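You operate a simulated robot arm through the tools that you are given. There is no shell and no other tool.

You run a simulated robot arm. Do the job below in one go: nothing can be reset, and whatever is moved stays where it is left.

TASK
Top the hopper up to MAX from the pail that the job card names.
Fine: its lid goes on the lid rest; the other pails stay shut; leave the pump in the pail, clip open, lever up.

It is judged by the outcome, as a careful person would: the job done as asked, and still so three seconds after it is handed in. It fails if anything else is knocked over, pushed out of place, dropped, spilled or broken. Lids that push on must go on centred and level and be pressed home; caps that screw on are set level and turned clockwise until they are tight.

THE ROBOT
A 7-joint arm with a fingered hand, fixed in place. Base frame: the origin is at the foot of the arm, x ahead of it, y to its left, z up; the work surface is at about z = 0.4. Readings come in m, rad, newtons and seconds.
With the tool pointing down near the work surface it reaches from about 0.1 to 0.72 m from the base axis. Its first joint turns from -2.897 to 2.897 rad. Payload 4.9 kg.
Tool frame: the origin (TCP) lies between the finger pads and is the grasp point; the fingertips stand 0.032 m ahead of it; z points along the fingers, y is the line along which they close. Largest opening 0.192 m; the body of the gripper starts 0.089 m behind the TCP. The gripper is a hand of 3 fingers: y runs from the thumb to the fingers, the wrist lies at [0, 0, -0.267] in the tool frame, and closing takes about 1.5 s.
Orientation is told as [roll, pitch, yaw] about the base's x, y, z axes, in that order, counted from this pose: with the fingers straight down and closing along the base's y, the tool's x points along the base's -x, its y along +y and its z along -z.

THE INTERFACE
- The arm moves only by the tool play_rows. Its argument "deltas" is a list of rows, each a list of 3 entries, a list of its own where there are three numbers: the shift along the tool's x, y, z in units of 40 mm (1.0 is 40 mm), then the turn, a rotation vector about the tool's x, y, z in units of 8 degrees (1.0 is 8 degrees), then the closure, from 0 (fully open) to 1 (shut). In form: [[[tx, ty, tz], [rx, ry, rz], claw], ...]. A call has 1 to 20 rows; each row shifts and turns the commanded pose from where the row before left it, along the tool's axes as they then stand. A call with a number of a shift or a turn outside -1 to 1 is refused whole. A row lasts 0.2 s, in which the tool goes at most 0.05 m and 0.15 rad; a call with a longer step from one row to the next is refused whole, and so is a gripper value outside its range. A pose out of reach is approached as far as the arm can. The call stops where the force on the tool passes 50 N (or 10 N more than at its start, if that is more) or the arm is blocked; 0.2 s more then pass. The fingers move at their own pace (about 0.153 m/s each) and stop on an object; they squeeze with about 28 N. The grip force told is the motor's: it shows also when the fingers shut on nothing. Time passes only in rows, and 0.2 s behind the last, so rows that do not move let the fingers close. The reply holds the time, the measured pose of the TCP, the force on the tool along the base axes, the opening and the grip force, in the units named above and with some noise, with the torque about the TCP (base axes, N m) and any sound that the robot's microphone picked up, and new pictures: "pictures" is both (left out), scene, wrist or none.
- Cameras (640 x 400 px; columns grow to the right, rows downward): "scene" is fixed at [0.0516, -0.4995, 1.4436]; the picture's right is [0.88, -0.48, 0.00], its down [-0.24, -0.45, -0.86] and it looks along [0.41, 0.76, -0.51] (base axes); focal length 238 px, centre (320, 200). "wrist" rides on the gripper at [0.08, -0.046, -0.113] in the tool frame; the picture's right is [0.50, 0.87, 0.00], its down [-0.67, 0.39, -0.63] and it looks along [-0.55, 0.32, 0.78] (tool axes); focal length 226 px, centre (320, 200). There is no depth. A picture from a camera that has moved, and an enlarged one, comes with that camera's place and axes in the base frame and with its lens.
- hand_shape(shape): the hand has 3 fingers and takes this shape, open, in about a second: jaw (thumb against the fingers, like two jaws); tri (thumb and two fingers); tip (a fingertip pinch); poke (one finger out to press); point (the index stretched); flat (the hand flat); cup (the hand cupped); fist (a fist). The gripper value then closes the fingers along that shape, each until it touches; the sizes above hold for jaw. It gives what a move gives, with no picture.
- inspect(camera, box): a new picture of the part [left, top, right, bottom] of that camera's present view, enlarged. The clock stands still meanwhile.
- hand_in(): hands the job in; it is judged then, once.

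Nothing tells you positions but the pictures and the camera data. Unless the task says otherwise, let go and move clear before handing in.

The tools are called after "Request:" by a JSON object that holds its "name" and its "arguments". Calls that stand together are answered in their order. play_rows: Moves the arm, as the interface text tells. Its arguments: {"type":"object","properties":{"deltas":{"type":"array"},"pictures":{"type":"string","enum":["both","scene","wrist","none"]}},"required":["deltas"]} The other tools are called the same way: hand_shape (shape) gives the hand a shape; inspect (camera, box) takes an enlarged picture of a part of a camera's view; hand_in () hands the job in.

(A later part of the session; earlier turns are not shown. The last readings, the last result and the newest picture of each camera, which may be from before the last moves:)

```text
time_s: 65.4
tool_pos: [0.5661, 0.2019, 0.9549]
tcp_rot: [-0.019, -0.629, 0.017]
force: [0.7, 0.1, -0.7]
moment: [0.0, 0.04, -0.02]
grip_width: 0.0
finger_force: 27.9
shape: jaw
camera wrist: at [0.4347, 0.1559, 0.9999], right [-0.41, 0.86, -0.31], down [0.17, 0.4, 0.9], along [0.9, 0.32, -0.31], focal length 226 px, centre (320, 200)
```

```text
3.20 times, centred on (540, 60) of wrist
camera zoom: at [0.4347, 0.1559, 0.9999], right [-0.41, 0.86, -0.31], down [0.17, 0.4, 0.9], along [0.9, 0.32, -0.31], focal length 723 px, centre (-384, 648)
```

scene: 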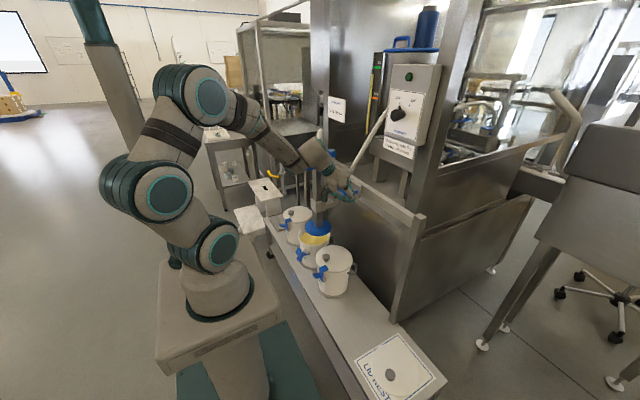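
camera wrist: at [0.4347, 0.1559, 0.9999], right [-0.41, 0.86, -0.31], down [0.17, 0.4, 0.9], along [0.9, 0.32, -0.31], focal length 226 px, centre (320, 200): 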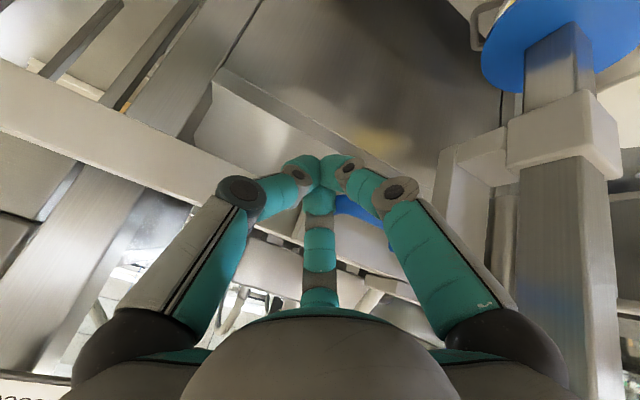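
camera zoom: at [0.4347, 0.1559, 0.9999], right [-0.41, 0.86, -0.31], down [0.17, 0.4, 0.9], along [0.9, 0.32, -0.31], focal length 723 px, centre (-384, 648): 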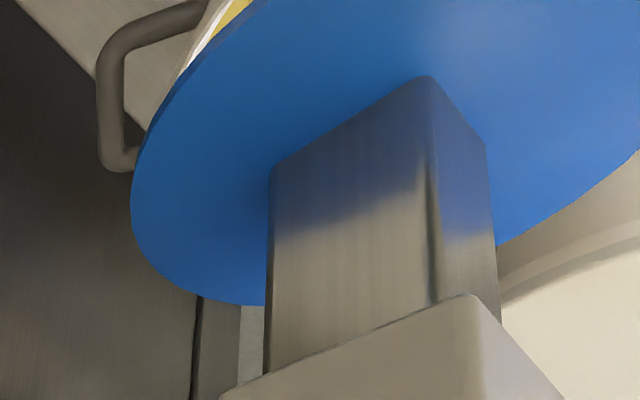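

Disc at y≈0.39, radius ≈0.069; pail opening radius ≈0.081 centred near y≈0.435–0.44. A further ~45 mm, slowly.

Request:
{"name": "play_rows", "arguments": {"deltas": [[[0, 0.25, 0], [0, 0, 0], 1], [[0, 0.25, 0], [0, 0, 0], 1], [[0, 0.25, 0], [0, 0, 0], 1], [[0, 0.2, 0], [0, 0, 0], 1], [[0, 0.12, 0], [0, 0, 0], 1], [[0, 0.05, 0], [0, 0, 0], 1]], "pictures": "none"}}

Request:
{"name": "inspect", "arguments": {"camera": "scene", "box": [290, 215, 340, 255]}}

```text
time_s: 66.8
tool_pos: [0.5672, 0.2466, 0.9553]
tcp_rot: [-0.018, -0.629, 0.015]
force: [-0.2, 0.0, 0.0]
moment: [0.01, -0.02, -0.01]
grip_width: 0.0
finger_force: 27.8
shape: jaw
```

```text
10.00 times, centred on (315, 235) of scene
camera zoom: at [0.0516, -0.4995, 1.4436], right [0.88, -0.48, 0.0], down [-0.24, -0.45, -0.86], along [0.41, 0.76, -0.51], focal length 2384 px, centre (370, -150)
```

zoom: 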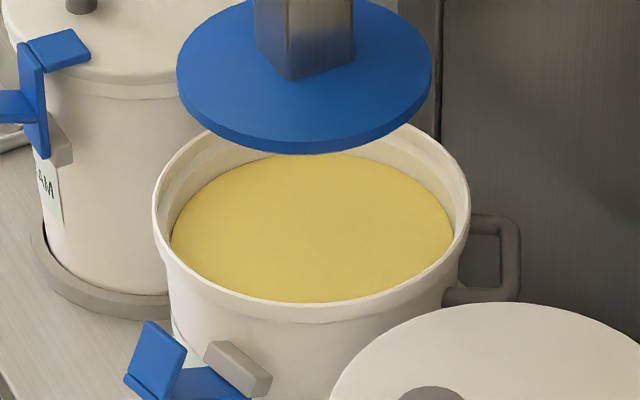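

The disc is roughly over the pail now. I'll draw the hand back and look at disc and pail from the robot's side to check alignment in x and y.

Request:
{"name": "play_rows", "arguments": {"deltas": [[[0, -0.6, 0], [0, 0, 0], 1], [[0.5, 0, -0.6], [0, 0, 0], 1], [[0.8, 0, -0.6], [0, 0, 0], 1], [[0.8, 0, -0.6], [0, 0, 0], 1], [[0.8, 0, -0.6], [0, 0, 0], 1], [[0.8, 0, -0.6], [0, 0, 0], 1], [[0.8, 0, -0.6], [0, 0, 0], 1], [[0.8, 0, -0.6], [0, 0, 0], 1], [[0, 0.7, 0.5], [0, 0.7, 0], 1], [[0, 0.9, 0.5], [0, 0.8, 0], 1], [[0, 0.9, 0.5], [0, 0, 0], 1], [[0, 0.9, 0.5], [0, 0, 0], 1]], "pictures": "both"}}

Request:
{"name": "inspect", "arguments": {"camera": "wrist", "box": [180, 0, 460, 200]}}

```text
time_s: 69.4
tool_pos: [0.3344, 0.3571, 0.8955]
tcp_rot: [-0.016, -0.421, 0.01]
force: [-0.5, -0.1, -0.7]
moment: [-0.01, 0.03, -0.02]
grip_width: 0.0
finger_force: 27.9
shape: jaw
camera wrist: at [0.2152, 0.3112, 0.9652], right [-0.46, 0.86, -0.22], down [0.35, 0.4, 0.84], along [0.81, 0.31, -0.49], focal length 226 px, centre (320, 200)
```

scene: 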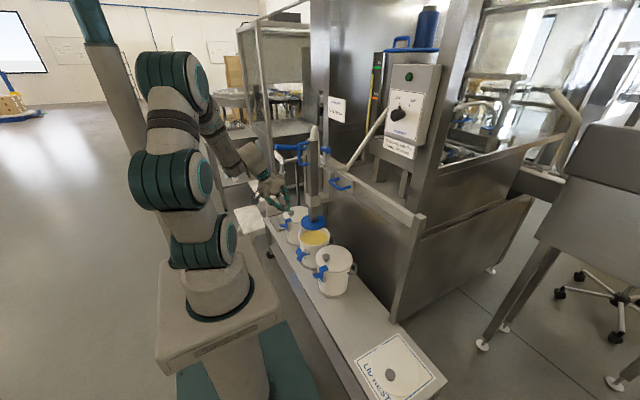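
wrist: 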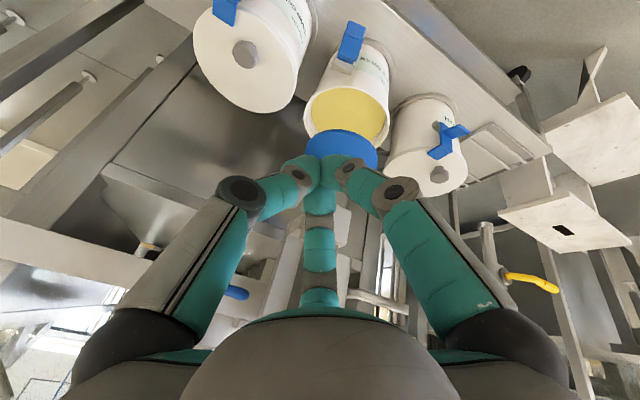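

```text
2.00 times, centred on (320, 100) of wrist
camera zoom: at [0.2152, 0.3112, 0.9652], right [-0.46, 0.86, -0.22], down [0.35, 0.4, 0.84], along [0.81, 0.31, -0.49], focal length 452 px, centre (320, 400)
```

zoom: 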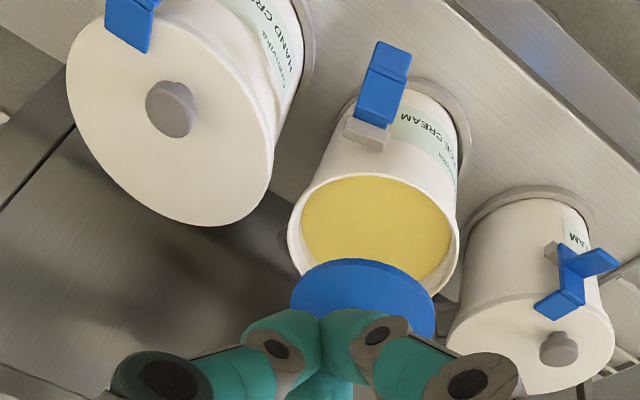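

Pail centre ≈ (0.517, 0.4405), disc ≈ (0.515, 0.447): about 6 mm off in +y but within clearance. Next I'll go up and orient the hand to approach the pump's D‑handle from the (−x, −y) side so I can hold it, fine-tune, and lower the pump.

Request:
{"name": "play_rows", "arguments": {"deltas": [[[-0.383, -0.24, -0.856], [0, 0, 0], 0.7], [[-0.383, -0.24, -0.856], [0, 0, 0], 0.7], [[-0.383, -0.24, -0.856], [0, 0, 0], 0.7], [[-0.383, -0.24, -0.856], [0, 0, 0], 0.7], [[-0.383, -0.24, -0.856], [0, 0, 0], 0.7], [[-0.383, -0.24, -0.856], [0, 0, 0], 0.7], [[0, 0, 0], [-0.4, 0, -0.9], 0.7], [[0, 0, 0], [-0.4, 0, -0.9], 0.7], [[0, 0, 0], [-0.4, 0, -0.9], 0.7], [[0, 0, 0], [-0.4, 0, -0.9], 0.7]], "pictures": "both"}}

```text
time_s: 71.6
tool_pos: [0.3339, 0.3008, 1.1215]
tcp_rot: [-0.016, -0.412, 0.564]
force: [-0.7, 0.2, -0.3]
moment: [0.04, -0.01, -0.01]
grip_width: 0.0575
finger_force: 0.0
shape: jaw
camera wrist: at [0.2573, 0.2006, 1.1931], right [-0.85, 0.49, -0.21], down [0.1, 0.53, 0.84], along [0.53, 0.69, -0.5], focal length 226 px, centre (320, 200)
```

scene: 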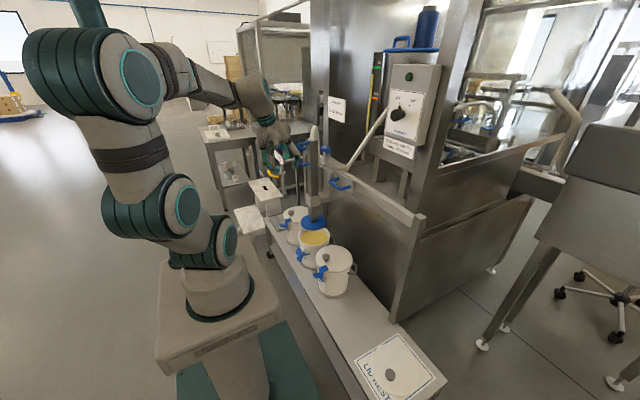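
wrist: 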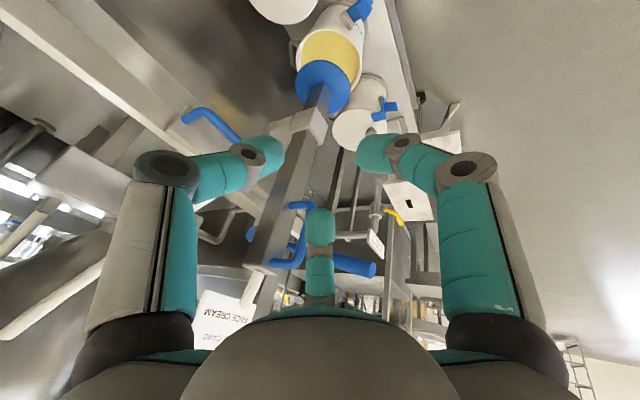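

Request:
{"name": "inspect", "arguments": {"camera": "wrist", "box": [220, 160, 420, 310]}}

Request:
{"name": "inspect", "arguments": {"camera": "scene", "box": [255, 120, 365, 200]}}

Request:
{"name": "inspect", "arguments": {"camera": "wrist", "box": [260, 0, 400, 150]}}

```text
2.67 times, centred on (320, 235) of wrist
camera zoom: at [0.2573, 0.2006, 1.1931], right [-0.85, 0.49, -0.21], down [0.1, 0.53, 0.84], along [0.53, 0.69, -0.5], focal length 603 px, centre (320, 107)
```

zoom: 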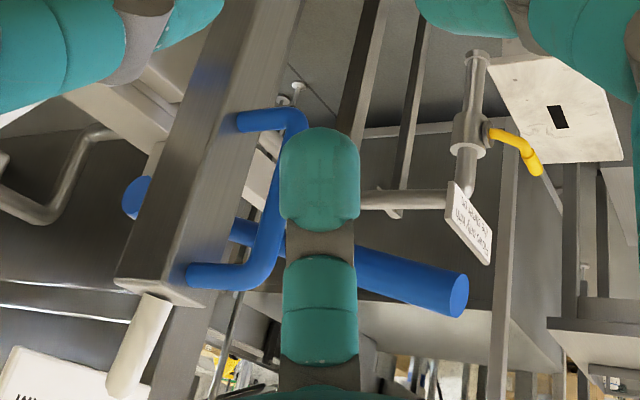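

```text
5.00 times, centred on (310, 160) of scene
camera zoom: at [0.0516, -0.4995, 1.4436], right [0.88, -0.48, 0.0], down [-0.24, -0.45, -0.86], along [0.41, 0.76, -0.51], focal length 1192 px, centre (370, 400)
```

zoom: 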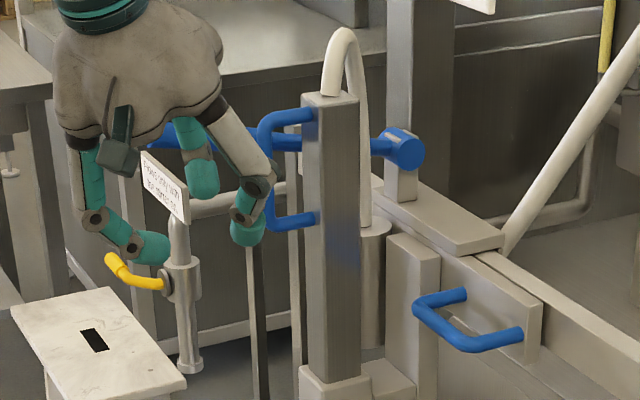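

```text
2.67 times, centred on (330, 75) of wrist
camera zoom: at [0.2573, 0.2006, 1.1931], right [-0.85, 0.49, -0.21], down [0.1, 0.53, 0.84], along [0.53, 0.69, -0.5], focal length 603 px, centre (293, 533)
```

zoom: 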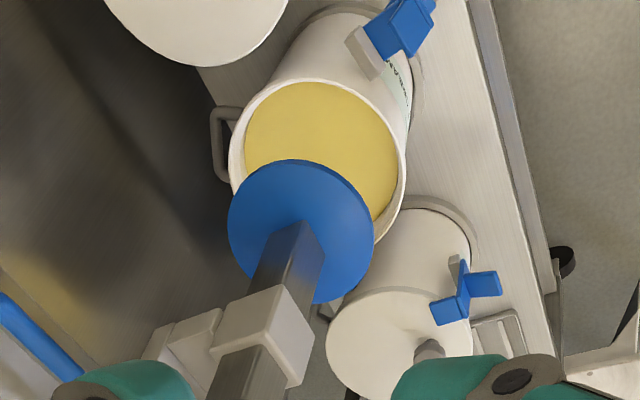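

The D-handle's bar is at about (0.458, 0.449), z 1.03–1.11, so the disc sits ~9 mm too far in +y; I'll correct that once I hold the handle. Continue turning the hand toward its approach direction.

Request:
{"name": "play_rows", "arguments": {"deltas": [[[0, 0, 0], [-0.4, 0, -0.9], 0.7], [[0, 0, 0], [-0.4, 0, -0.9], 0.7], [[0, 0, 0], [-0.3, 0, -0.7], 0.7], [[-0.795, -0.18, 0.21], [0, 0, 0], 0.7], [[-0.795, -0.18, 0.21], [0, 0, 0], 0.7], [[0, 0, 0], [0, -1, 0], 0.7], [[0, 0, 0], [0, -1, 0], 0.7]], "pictures": "both"}}

```text
time_s: 73.2
tool_pos: [0.3835, 0.3467, 1.1311]
tcp_rot: [-0.015, -0.688, 0.946]
force: [0.3, 0.7, -0.3]
moment: [-0.01, -0.03, 0.01]
grip_width: 0.0573
finger_force: 0.0
shape: jaw
camera wrist: at [0.3414, 0.2116, 1.1674], right [-0.92, 0.2, -0.33], down [-0.25, 0.33, 0.91], along [0.29, 0.92, -0.26], focal length 226 px, centre (320, 200)
```

scene: 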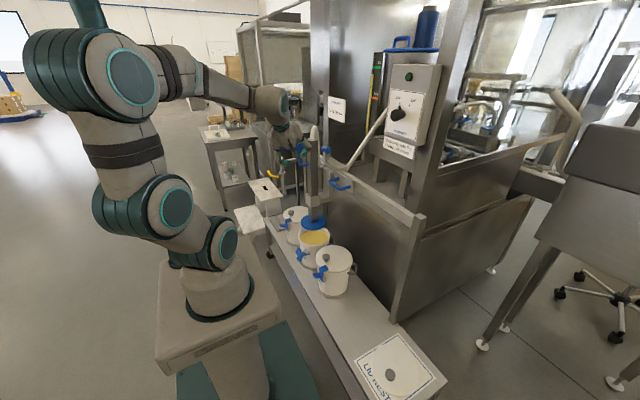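
wrist: 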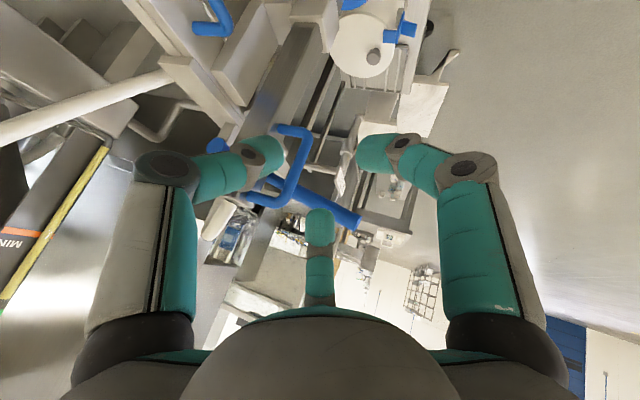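

The hand is coming round nicely; TCP projects at the image centre and the D-handle is just ahead. I tilt a bit more and move to a pre-grasp point.

Request:
{"name": "play_rows", "arguments": {"deltas": [[[0, 0, 0], [0, -1, 0], 0.78], [[0, 0, 0], [0, -1, 0], 0.78], [[-0.27, 0.07, 0.48], [0, 0, 0], 0.78], [[-0.27, 0.07, 0.48], [0, 0, 0], 0.78], [[0, 0, 0], [0, 0, 0], 0.78]], "pictures": "both"}}

Request:
{"name": "inspect", "arguments": {"camera": "wrist", "box": [200, 80, 440, 260]}}

Request:
{"name": "inspect", "arguments": {"camera": "scene", "box": [255, 120, 365, 200]}}

```text
time_s: 74.4
tool_pos: [0.4042, 0.3847, 1.126]
tcp_rot: [-0.02, -0.967, 0.957]
force: [0.1, -0.7, -0.6]
moment: [0.0, -0.02, -0.01]
grip_width: 0.0425
finger_force: 0.0
shape: jaw
camera wrist: at [0.3594, 0.2462, 1.1249], right [-0.86, 0.28, -0.42], down [-0.4, 0.12, 0.91], along [0.31, 0.95, 0.01], focal length 226 px, centre (320, 200)
```

scene: 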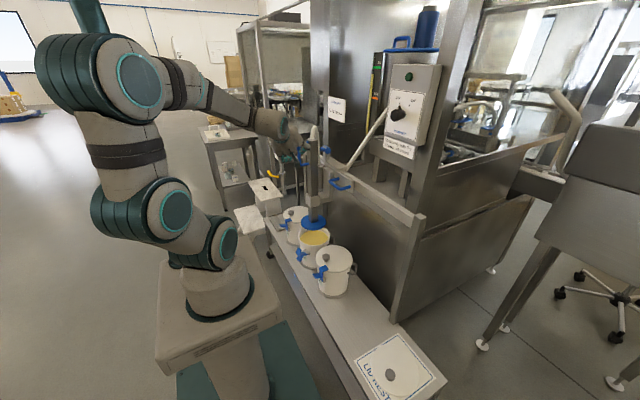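
wrist: 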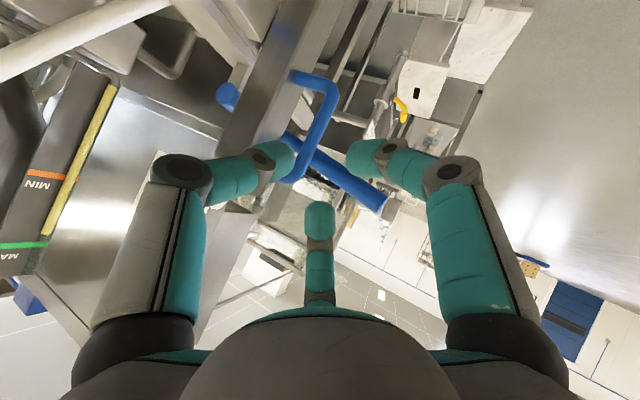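

```text
2.22 times, centred on (320, 170) of wrist
camera zoom: at [0.3594, 0.2462, 1.1249], right [-0.86, 0.28, -0.42], down [-0.4, 0.12, 0.91], along [0.31, 0.95, 0.01], focal length 502 px, centre (320, 267)
```

zoom: 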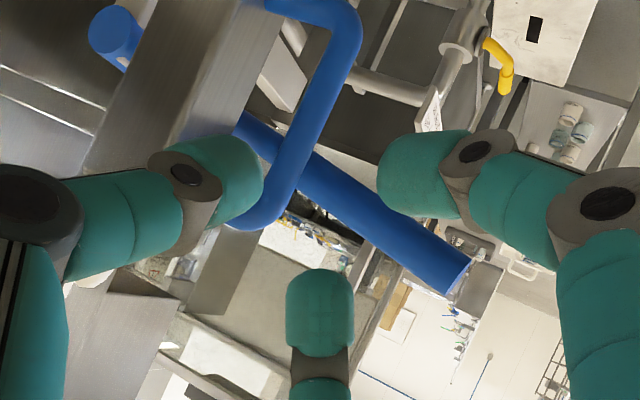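

```text
5.00 times, centred on (310, 160) of scene
camera zoom: at [0.0516, -0.4995, 1.4436], right [0.88, -0.48, 0.0], down [-0.24, -0.45, -0.86], along [0.41, 0.76, -0.51], focal length 1192 px, centre (370, 400)
```

zoom: 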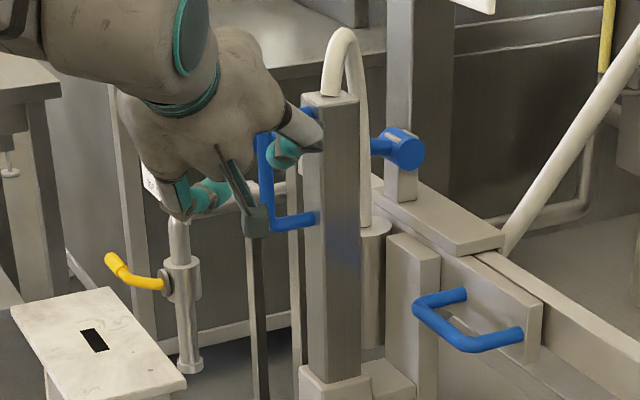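

The bar lies almost exactly on the approach line (≈0.10 m ahead, 7 mm toward the thumb). Advancing 80 mm with the fingers nearly closed.

Request:
{"name": "play_rows", "arguments": {"deltas": [[[0, 0, 0.5], [0, 0, 0], 0.78], [[0, 0, 0.5], [0, 0, 0], 0.78], [[0, 0, 0.4], [0, 0, 0], 0.78], [[0, 0, 0], [0, 0, 0], 0.78]], "pictures": "wrist"}}

Request:
{"name": "inspect", "arguments": {"camera": "wrist", "box": [220, 100, 420, 250]}}

Request:
{"name": "inspect", "arguments": {"camera": "scene", "box": [270, 120, 350, 190]}}

```text
time_s: 75.4
tool_pos: [0.432, 0.4226, 1.0952]
tcp_rot: [-0.021, -0.965, 0.955]
force: [0.5, -0.6, -1.6]
moment: [0.01, -0.01, -0.01]
grip_width: 0.0427
finger_force: 0.1
shape: jaw
camera wrist: at [0.3875, 0.2829, 1.0942], right [-0.86, 0.28, -0.42], down [-0.4, 0.12, 0.91], along [0.31, 0.95, 0.01], focal length 226 px, centre (320, 200)
```

wrist: 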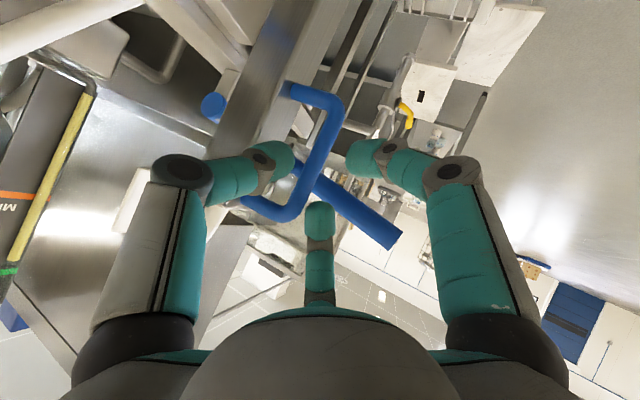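

```text
2.67 times, centred on (320, 175) of wrist
camera zoom: at [0.3875, 0.2829, 1.0942], right [-0.86, 0.28, -0.42], down [-0.4, 0.12, 0.91], along [0.31, 0.95, 0.01], focal length 603 px, centre (320, 267)
```

zoom: 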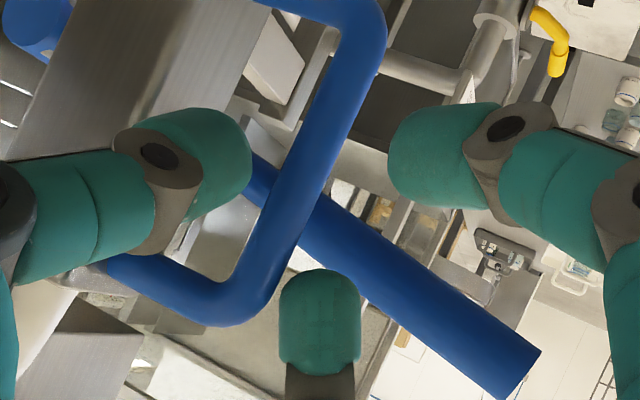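

```text
5.71 times, centred on (310, 155) of scene
camera zoom: at [0.0516, -0.4995, 1.4436], right [0.88, -0.48, 0.0], down [-0.24, -0.45, -0.86], along [0.41, 0.76, -0.51], focal length 1362 px, centre (377, 457)
```

zoom: 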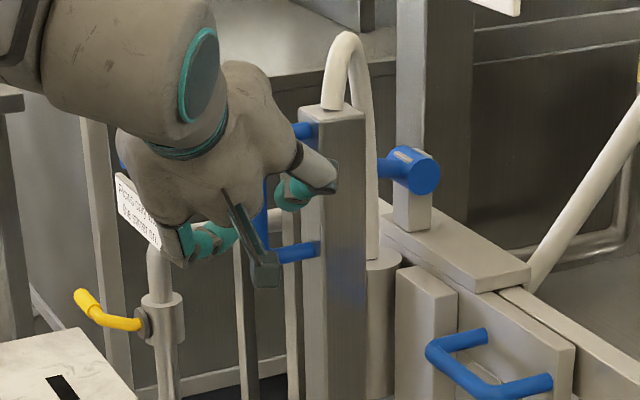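

The bar is between the thumb (left) and the two fingers (right). A little further forward, then close.

Request:
{"name": "play_rows", "arguments": {"deltas": [[[0, 0, 0.35], [0, 0, 0], 0.78], [[0, 0, 0.35], [0, 0, 0], 0.78], [[0, 0, 0], [0, 0, 0], 0.78]], "pictures": "none"}}

Request:
{"name": "inspect", "arguments": {"camera": "wrist", "box": [220, 100, 420, 250]}}

Request:
{"name": "inspect", "arguments": {"camera": "scene", "box": [270, 120, 350, 190]}}

```text
time_s: 76.2
tool_pos: [0.4479, 0.4402, 1.0779]
tcp_rot: [-0.021, -0.964, 0.953]
force: [-0.3, 0.5, 0.1]
moment: [-0.03, -0.01, 0.0]
grip_width: 0.0427
finger_force: 0.2
shape: jaw
```

```text
2.67 times, centred on (320, 175) of wrist
camera zoom: at [0.402, 0.3014, 1.0776], right [-0.86, 0.28, -0.42], down [-0.4, 0.12, 0.91], along [0.31, 0.95, 0.01], focal length 603 px, centre (320, 267)
```

zoom: 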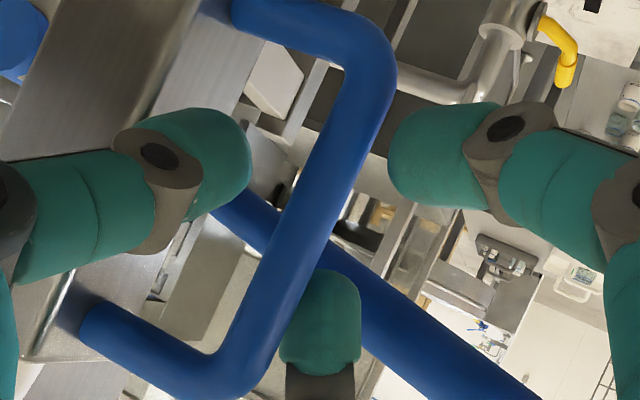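

```text
5.71 times, centred on (310, 155) of scene
camera zoom: at [0.0516, -0.4995, 1.4436], right [0.88, -0.48, 0.0], down [-0.24, -0.45, -0.86], along [0.41, 0.76, -0.51], focal length 1362 px, centre (377, 457)
```

zoom: 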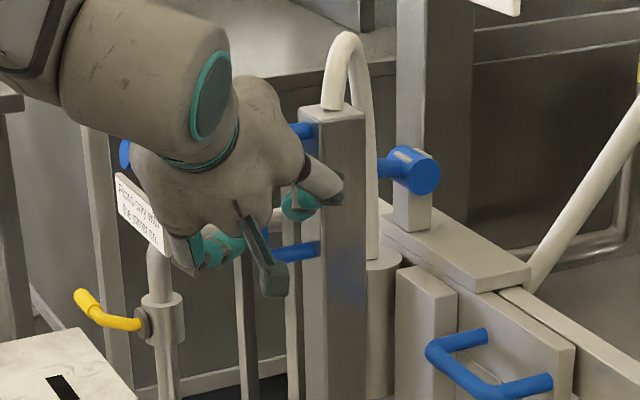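

Request:
{"name": "play_rows", "arguments": {"deltas": [[[0, 0, 0], [0, 0, 0], 0.88], [[0, 0, 0], [0, 0, 0], 0.95], [[0, 0, 0], [0, 0, 0], 1], [[0, 0, 0], [0, 0, 0], 1], [[0, 0, 0], [0, 0, 0], 1]], "pictures": "none"}}

Request:
{"name": "inspect", "arguments": {"camera": "wrist", "box": [220, 100, 420, 250]}}

Request:
{"name": "inspect", "arguments": {"camera": "scene", "box": [270, 120, 350, 250]}}

```text
time_s: 77.4
tool_pos: [0.4472, 0.442, 1.0788]
tcp_rot: [-0.022, -0.968, 0.955]
force: [6.7, 3.4, -3.4]
moment: [-0.06, -0.06, -0.09]
grip_width: 0.0102
finger_force: 27.9
shape: jaw
```

```text
2.67 times, centred on (320, 175) of wrist
camera zoom: at [0.4022, 0.3014, 1.0776], right [-0.86, 0.28, -0.42], down [-0.4, 0.12, 0.91], along [0.31, 0.95, 0.01], focal length 603 px, centre (320, 267)
```

zoom: 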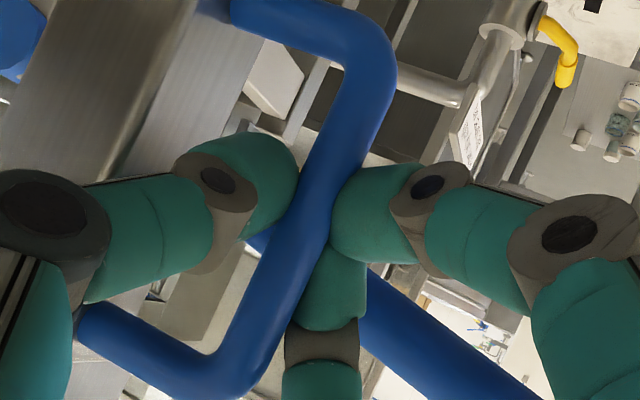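

```text
3.08 times, centred on (310, 185) of scene
camera zoom: at [0.0516, -0.4995, 1.4436], right [0.88, -0.48, 0.0], down [-0.24, -0.45, -0.86], along [0.41, 0.76, -0.51], focal length 733 px, centre (351, 246)
```

zoom: 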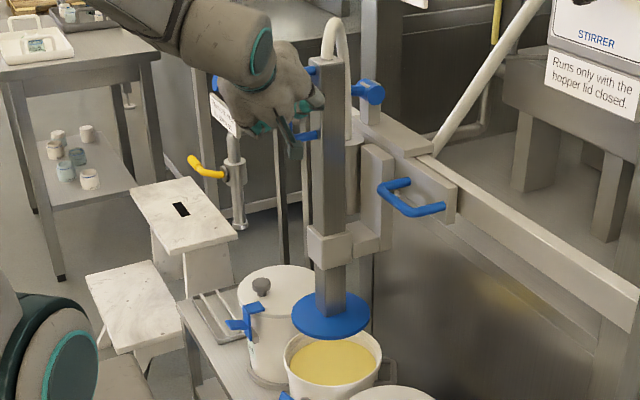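

The handle is firmly gripped. Nudging the carriage ~9 mm back in −y to centre the disc over the pail.

Request:
{"name": "play_rows", "arguments": {"deltas": [[[0.052, -0.065, -0.076], [0, 0, 0], 1], [[0.052, -0.065, -0.076], [0, 0, 0], 1], [[0, 0, 0], [0, 0, 0], 1]], "pictures": "none"}}

Request:
{"name": "inspect", "arguments": {"camera": "scene", "box": [290, 205, 340, 255]}}

Request:
{"name": "inspect", "arguments": {"camera": "wrist", "box": [120, 0, 420, 200]}}

```text
time_s: 78.2
tool_pos: [0.4487, 0.4308, 1.0773]
tcp_rot: [-0.02, -0.968, 0.955]
force: [5.5, 5.5, -0.4]
moment: [-0.04, -0.1, -0.04]
grip_width: 0.0103
finger_force: 28.3
shape: jaw
```

```text
8.00 times, centred on (315, 230) of scene
camera zoom: at [0.0516, -0.4995, 1.4436], right [0.88, -0.48, 0.0], down [-0.24, -0.45, -0.86], along [0.41, 0.76, -0.51], focal length 1907 px, centre (360, -40)
```

zoom: 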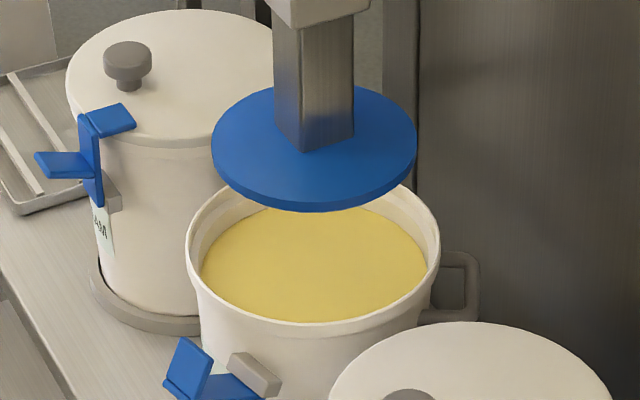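

```text
2.00 times, centred on (270, 100) of wrist
camera zoom: at [0.4023, 0.2919, 1.0773], right [-0.86, 0.28, -0.42], down [-0.4, 0.12, 0.91], along [0.31, 0.95, 0.01], focal length 452 px, centre (420, 400)
```

zoom: 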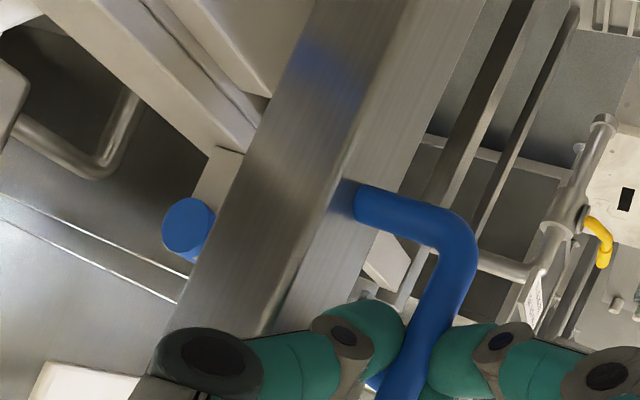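

The disc now appears well centred over the pail opening. Lowering the pump slowly by its handle.

Request:
{"name": "play_rows", "arguments": {"deltas": [[[0.2058, 0, 0.142], [0, 0, 0], 1], [[0.2058, 0, 0.142], [0, 0, 0], 1], [[0.2058, 0, 0.142], [0, 0, 0], 1], [[0, 0, 0], [0, 0, 0], 1]], "pictures": "none"}}

Request:
{"name": "inspect", "arguments": {"camera": "scene", "box": [270, 120, 350, 250]}}

Request:
{"name": "inspect", "arguments": {"camera": "wrist", "box": [220, 100, 420, 250]}}

```text
time_s: 79.2
tool_pos: [0.4458, 0.4296, 1.0461]
tcp_rot: [-0.022, -0.963, 0.954]
force: [14.5, 4.5, -6.0]
moment: [-0.12, -0.12, -0.18]
grip_width: 0.0099
finger_force: 27.7
shape: jaw
```

```text
3.08 times, centred on (310, 185) of scene
camera zoom: at [0.0516, -0.4995, 1.4436], right [0.88, -0.48, 0.0], down [-0.24, -0.45, -0.86], along [0.41, 0.76, -0.51], focal length 733 px, centre (351, 246)
```

zoom: 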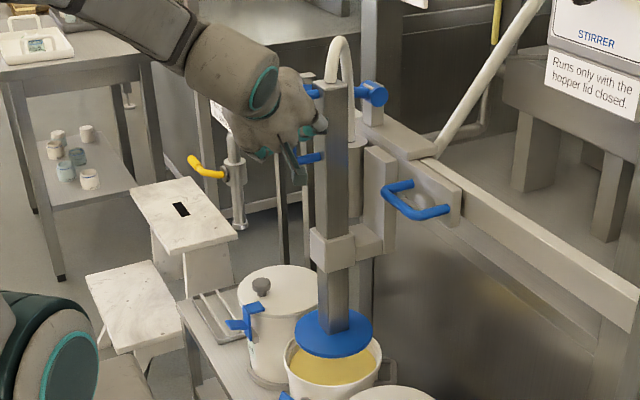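

```text
2.67 times, centred on (320, 175) of wrist
camera zoom: at [0.4016, 0.2913, 1.0459], right [-0.86, 0.28, -0.42], down [-0.4, 0.13, 0.91], along [0.31, 0.95, 0.0], focal length 603 px, centre (320, 267)
```

zoom: 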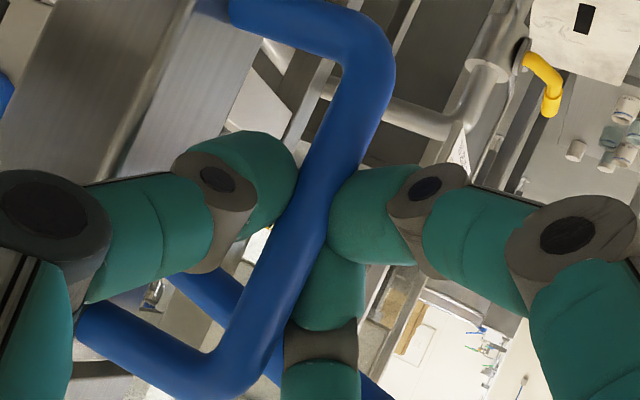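

Request:
{"name": "play_rows", "arguments": {"deltas": [[[0.15, -0.06, 0.15], [0, 0, 0], 1], [[0, 0, 0], [0, 0, 0], 1]], "pictures": "none"}}

Request:
{"name": "inspect", "arguments": {"camera": "scene", "box": [290, 205, 340, 255]}}

```text
time_s: 79.8
tool_pos: [0.4501, 0.4304, 1.038]
tcp_rot: [-0.019, -0.962, 0.957]
force: [-5.0, 6.2, -6.2]
moment: [-0.08, 0.09, 0.06]
grip_width: 0.0097
finger_force: 28.2
shape: jaw
```

```text
8.00 times, centred on (315, 230) of scene
camera zoom: at [0.0516, -0.4995, 1.4436], right [0.88, -0.48, 0.0], down [-0.24, -0.45, -0.86], along [0.41, 0.76, -0.51], focal length 1907 px, centre (360, -40)
```

zoom: 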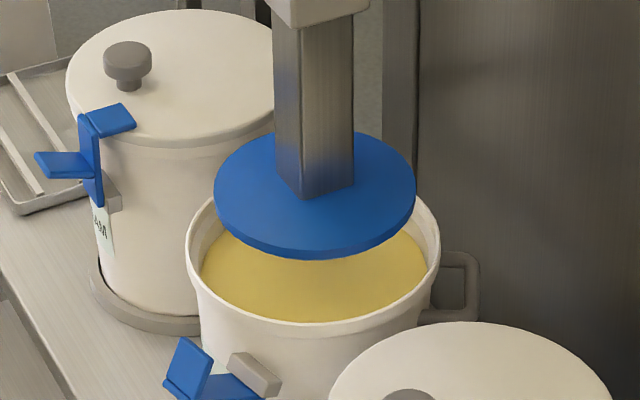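

The disc is about to enter the pail; relative offset looks under ~6 mm. I lower slowly with a small −y correction and monitor forces.

Request:
{"name": "play_rows", "arguments": {"deltas": [[[0.22, -0.045, 0.09], [0, 0, 0], 1], [[0.2058, 0, 0.142], [0, 0, 0], 1], [[0.2058, 0, 0.142], [0, 0, 0], 1], [[0, 0, 0], [0, 0, 0], 1]], "pictures": "none"}}

Request:
{"name": "inspect", "arguments": {"camera": "scene", "box": [290, 205, 340, 255]}}

```text
time_s: 80.8
tool_pos: [0.4508, 0.4272, 1.0086]
tcp_rot: [-0.021, -0.963, 0.955]
force: [-12.9, 5.2, -5.6]
moment: [-0.12, 0.24, 0.18]
grip_width: 0.0095
finger_force: 28.2
shape: jaw
```

```text
8.00 times, centred on (315, 230) of scene
camera zoom: at [0.0516, -0.4995, 1.4436], right [0.88, -0.48, 0.0], down [-0.24, -0.45, -0.86], along [0.41, 0.76, -0.51], focal length 1907 px, centre (360, -40)
```

zoom: 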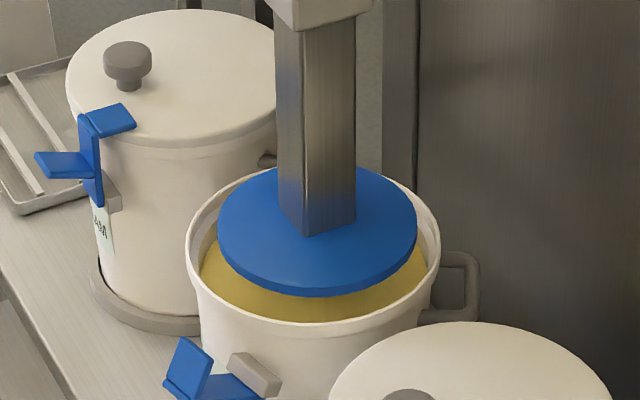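

Well aligned — the disc is entering the pail with an even gap. Continuing down gently.

Request:
{"name": "play_rows", "arguments": {"deltas": [[[0.22, 0.04, 0.117], [0, 0, 0], 1], [[0.2058, 0, 0.142], [0, 0, 0], 1], [[0.2058, 0, 0.142], [0, 0, 0], 1], [[0, 0, 0], [0, 0, 0], 1]], "pictures": "none"}}

Request:
{"name": "inspect", "arguments": {"camera": "scene", "box": [290, 205, 340, 255]}}

Request:
{"name": "inspect", "arguments": {"camera": "scene", "box": [260, 130, 350, 210]}}

```text
time_s: 81.8
tool_pos: [0.4494, 0.4275, 0.9813]
tcp_rot: [-0.022, -0.964, 0.956]
force: [-5.7, 6.7, -5.0]
moment: [-0.1, 0.12, 0.13]
grip_width: 0.0096
finger_force: 28.7
shape: jaw
```

```text
8.00 times, centred on (315, 230) of scene
camera zoom: at [0.0516, -0.4995, 1.4436], right [0.88, -0.48, 0.0], down [-0.24, -0.45, -0.86], along [0.41, 0.76, -0.51], focal length 1907 px, centre (360, -40)
```

zoom: 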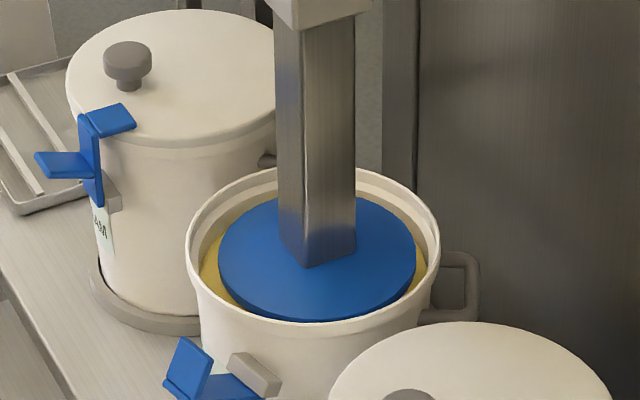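

```text
5.00 times, centred on (305, 170) of scene
camera zoom: at [0.0516, -0.4995, 1.4436], right [0.88, -0.48, 0.0], down [-0.24, -0.45, -0.86], along [0.41, 0.76, -0.51], focal length 1192 px, centre (395, 350)
```

zoom: 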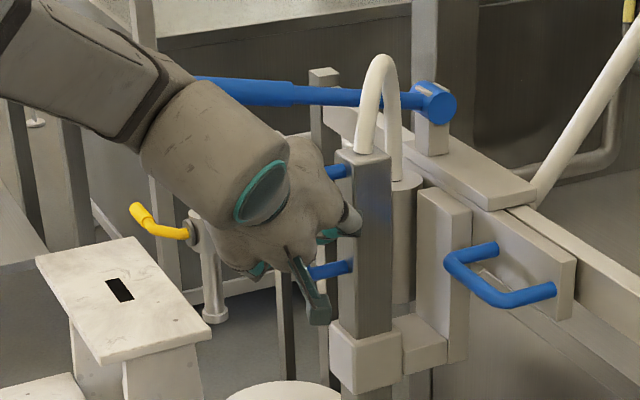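

Request:
{"name": "play_rows", "arguments": {"deltas": [[[0.2058, 0, 0.142], [0, 0, 0], 1], [[0.2058, 0, 0.142], [0, 0, 0], 1], [[0, 0, 0], [0, 0, 0], 1]], "pictures": "none"}}

Request:
{"name": "inspect", "arguments": {"camera": "scene", "box": [290, 205, 340, 255]}}

```text
time_s: 82.6
tool_pos: [0.4532, 0.4293, 0.9686]
tcp_rot: [-0.028, -0.979, 0.96]
force: [-9.5, 9.1, 29.8]
moment: [0.26, -0.33, 0.25]
grip_width: 0.0112
finger_force: 28.0
shape: jaw
```

```text
8.00 times, centred on (315, 230) of scene
camera zoom: at [0.0516, -0.4995, 1.4436], right [0.88, -0.48, 0.0], down [-0.24, -0.45, -0.86], along [0.41, 0.76, -0.51], focal length 1907 px, centre (360, -40)
```

zoom: 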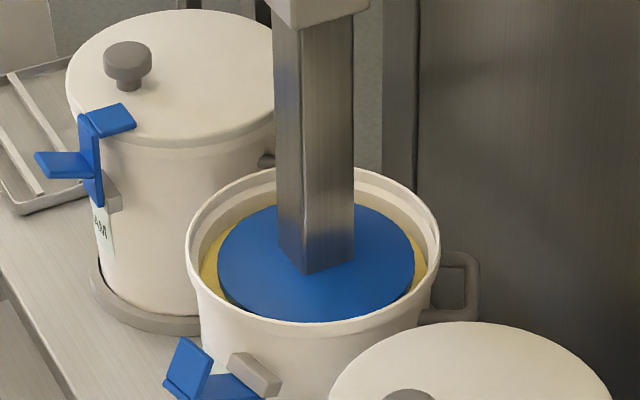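

The disc has settled onto the cream inside the pail (force now +30 N, column can go no lower). I'll relieve the push, open the fingers partly and back out along the approach line.

Request:
{"name": "play_rows", "arguments": {"deltas": [[[-0.144, 0, -0.1], [0, 0, 0], 1], [[0, 0, 0], [0, 0, 0], 0.9], [[0, 0, 0], [0, 0, 0], 0.78], [[0, 0, 0], [0, 0, 0], 0.78], [[0, 0, 0], [0, 0, 0], 0.76]], "pictures": "none"}}

Request:
{"name": "inspect", "arguments": {"camera": "wrist", "box": [220, 100, 420, 250]}}

Request:
{"name": "inspect", "arguments": {"camera": "scene", "box": [260, 130, 350, 260]}}

```text
time_s: 83.8
tool_pos: [0.4494, 0.4278, 0.9671]
tcp_rot: [-0.021, -0.966, 0.955]
force: [-0.3, 0.3, -0.3]
moment: [-0.01, 0.01, 0.03]
grip_width: 0.0458
finger_force: 0.0
shape: jaw
```

```text
2.67 times, centred on (320, 175) of wrist
camera zoom: at [0.4045, 0.2888, 0.9668], right [-0.86, 0.28, -0.42], down [-0.4, 0.13, 0.91], along [0.31, 0.95, 0.0], focal length 603 px, centre (320, 267)
```

zoom: 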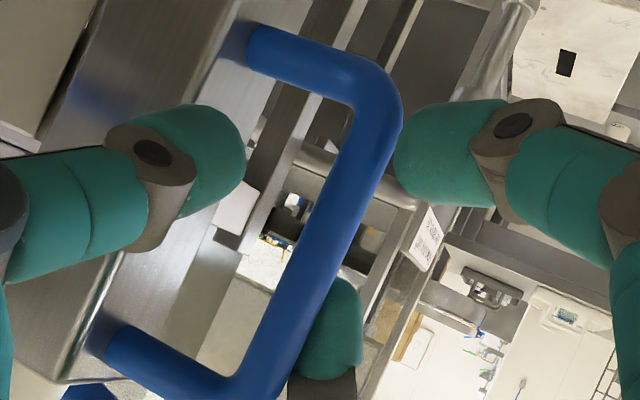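

```text
3.08 times, centred on (305, 195) of scene
camera zoom: at [0.0516, -0.4995, 1.4436], right [0.88, -0.48, 0.0], down [-0.24, -0.45, -0.86], along [0.41, 0.76, -0.51], focal length 733 px, centre (366, 215)
```

zoom: 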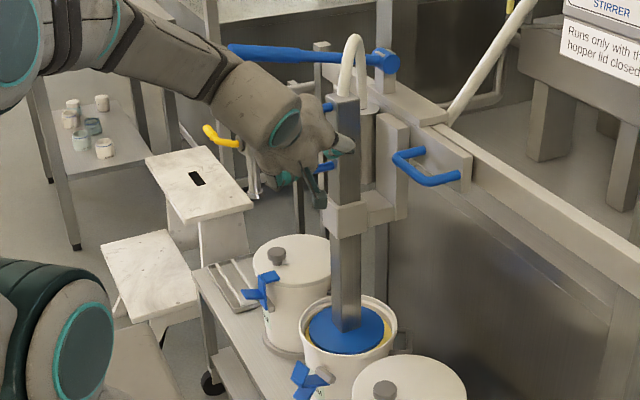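

Released cleanly, and the pump stays in the pail. I back out and turn the hand to face the lever (yaw 0, moderate tilt).

Request:
{"name": "play_rows", "arguments": {"deltas": [[[0, 0, -0.8], [0, 0, 0], 0.76], [[0, 0, -1], [0, 0, 0], 0.7], [[-0.4, 0, -0.3], [0, 1, 0], 0.7], [[-0.35, 0, -0.35], [0, 1, 0], 0.7], [[-0.3, 0, -0.4], [0, 1, 0], 0.7], [[0, 0, 0], [0.51, 0, 0.85], 0.7], [[0, 0, 0], [0.51, 0, 0.85], 0.7], [[0, 0, 0], [0.51, 0, 0.85], 0.7], [[0, 0, 0], [0.51, 0, 0.85], 0.7]], "pictures": "both"}}

Request:
{"name": "inspect", "arguments": {"camera": "scene", "box": [260, 130, 350, 260]}}

Request:
{"name": "inspect", "arguments": {"camera": "scene", "box": [360, 30, 400, 110]}}

```text
time_s: 85.8
tool_pos: [0.411, 0.3785, 1.0692]
tcp_rot: [-0.009, -0.555, 0.388]
force: [-0.3, -0.1, 0.2]
moment: [0.0, 0.03, 0.03]
grip_width: 0.0572
finger_force: 0.1
shape: jaw
camera wrist: at [0.3103, 0.2886, 1.1237], right [-0.72, 0.64, -0.27], down [0.08, 0.45, 0.89], along [0.69, 0.62, -0.37], focal length 226 px, centre (320, 200)
```

scene: 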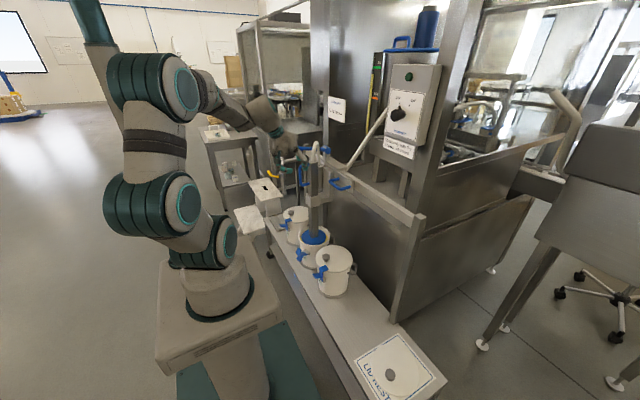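
wrist: 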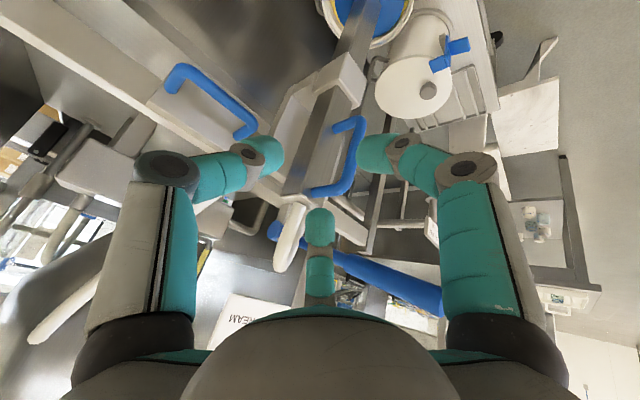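

```text
3.08 times, centred on (305, 195) of scene
camera zoom: at [0.0516, -0.4995, 1.4436], right [0.88, -0.48, 0.0], down [-0.24, -0.45, -0.86], along [0.41, 0.76, -0.51], focal length 733 px, centre (366, 215)
```

zoom: 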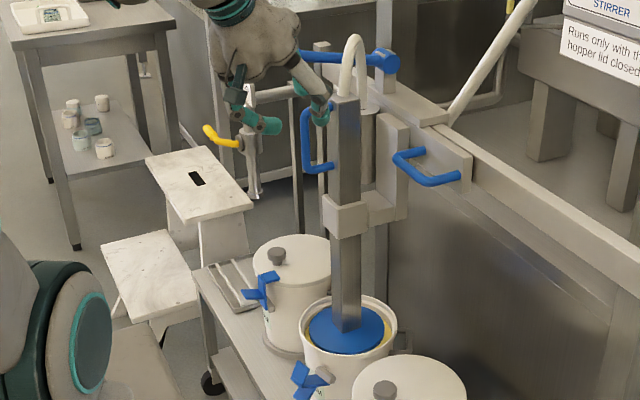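

```text
5.00 times, centred on (380, 70) of scene
camera zoom: at [0.0516, -0.4995, 1.4436], right [0.88, -0.48, 0.0], down [-0.24, -0.45, -0.86], along [0.41, 0.76, -0.51], focal length 1192 px, centre (20, 850)
```

zoom: 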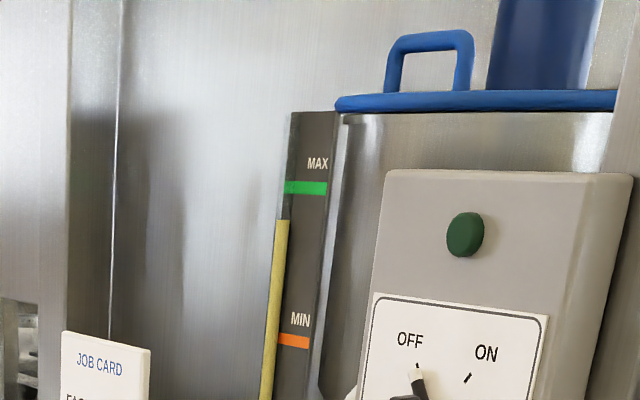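

Request:
{"name": "play_rows", "arguments": {"deltas": [[[0.04, 0.19, -0.81], [0, 0, 0], 0.5], [[0.04, 0.19, -0.81], [0, 0, 0], 0.5], [[0.04, 0.19, -0.81], [0, 0, 0], 0.5], [[0, 0, 0], [0.51, 0, 0.85], 0.5], [[0, 0, 0], [0.51, 0, 0.85], 0.5], [[0, 0, 0], [0.4, 0, 0.68], 0.5]], "pictures": "both"}}

Request:
{"name": "inspect", "arguments": {"camera": "scene", "box": [260, 120, 350, 190]}}

Request:
{"name": "inspect", "arguments": {"camera": "wrist", "box": [180, 60, 460, 280]}}

```text
time_s: 87.2
tool_pos: [0.351, 0.38, 1.1487]
tcp_rot: [0.001, -0.554, -0.003]
force: [-0.3, -0.6, 0.5]
moment: [0.02, -0.01, -0.01]
grip_width: 0.0953
finger_force: 0.1
shape: jaw
camera wrist: at [0.2238, 0.3338, 1.2026], right [-0.42, 0.87, -0.26], down [0.24, 0.39, 0.89], along [0.87, 0.31, -0.37], focal length 226 px, centre (320, 200)
```

scene: 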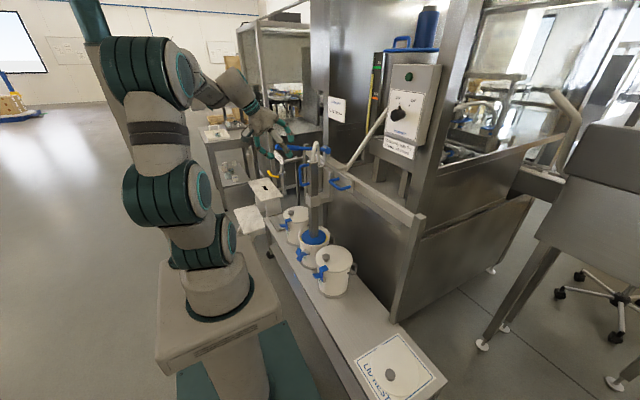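
wrist: 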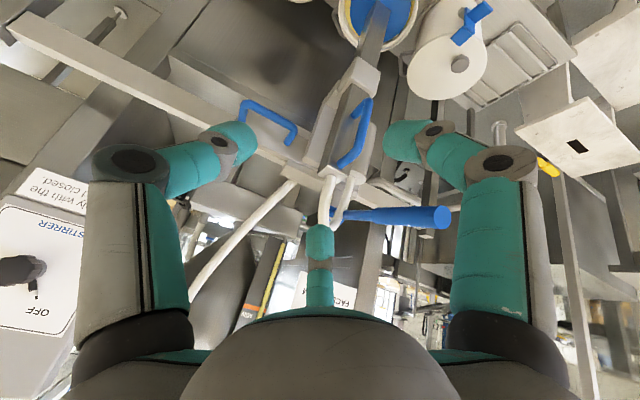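

```text
5.71 times, centred on (305, 155) of scene
camera zoom: at [0.0516, -0.4995, 1.4436], right [0.88, -0.48, 0.0], down [-0.24, -0.45, -0.86], along [0.41, 0.76, -0.51], focal length 1362 px, centre (406, 457)
```

zoom: 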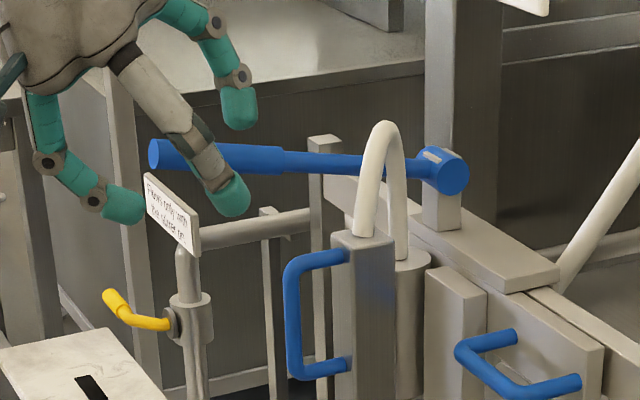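

```text
1.82 times, centred on (320, 170) of wrist
camera zoom: at [0.2238, 0.3338, 1.2026], right [-0.42, 0.87, -0.26], down [0.24, 0.39, 0.89], along [0.87, 0.31, -0.37], focal length 411 px, centre (320, 254)
```

zoom: 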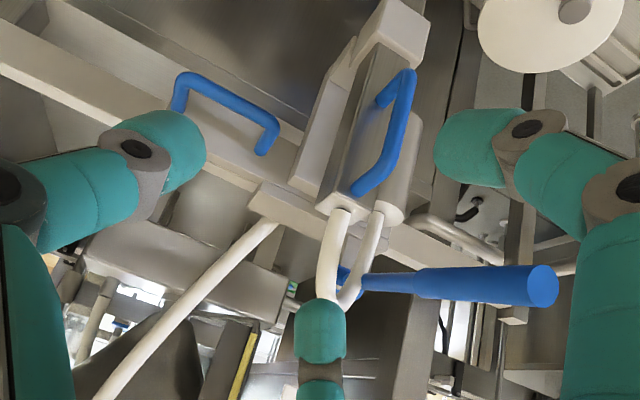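

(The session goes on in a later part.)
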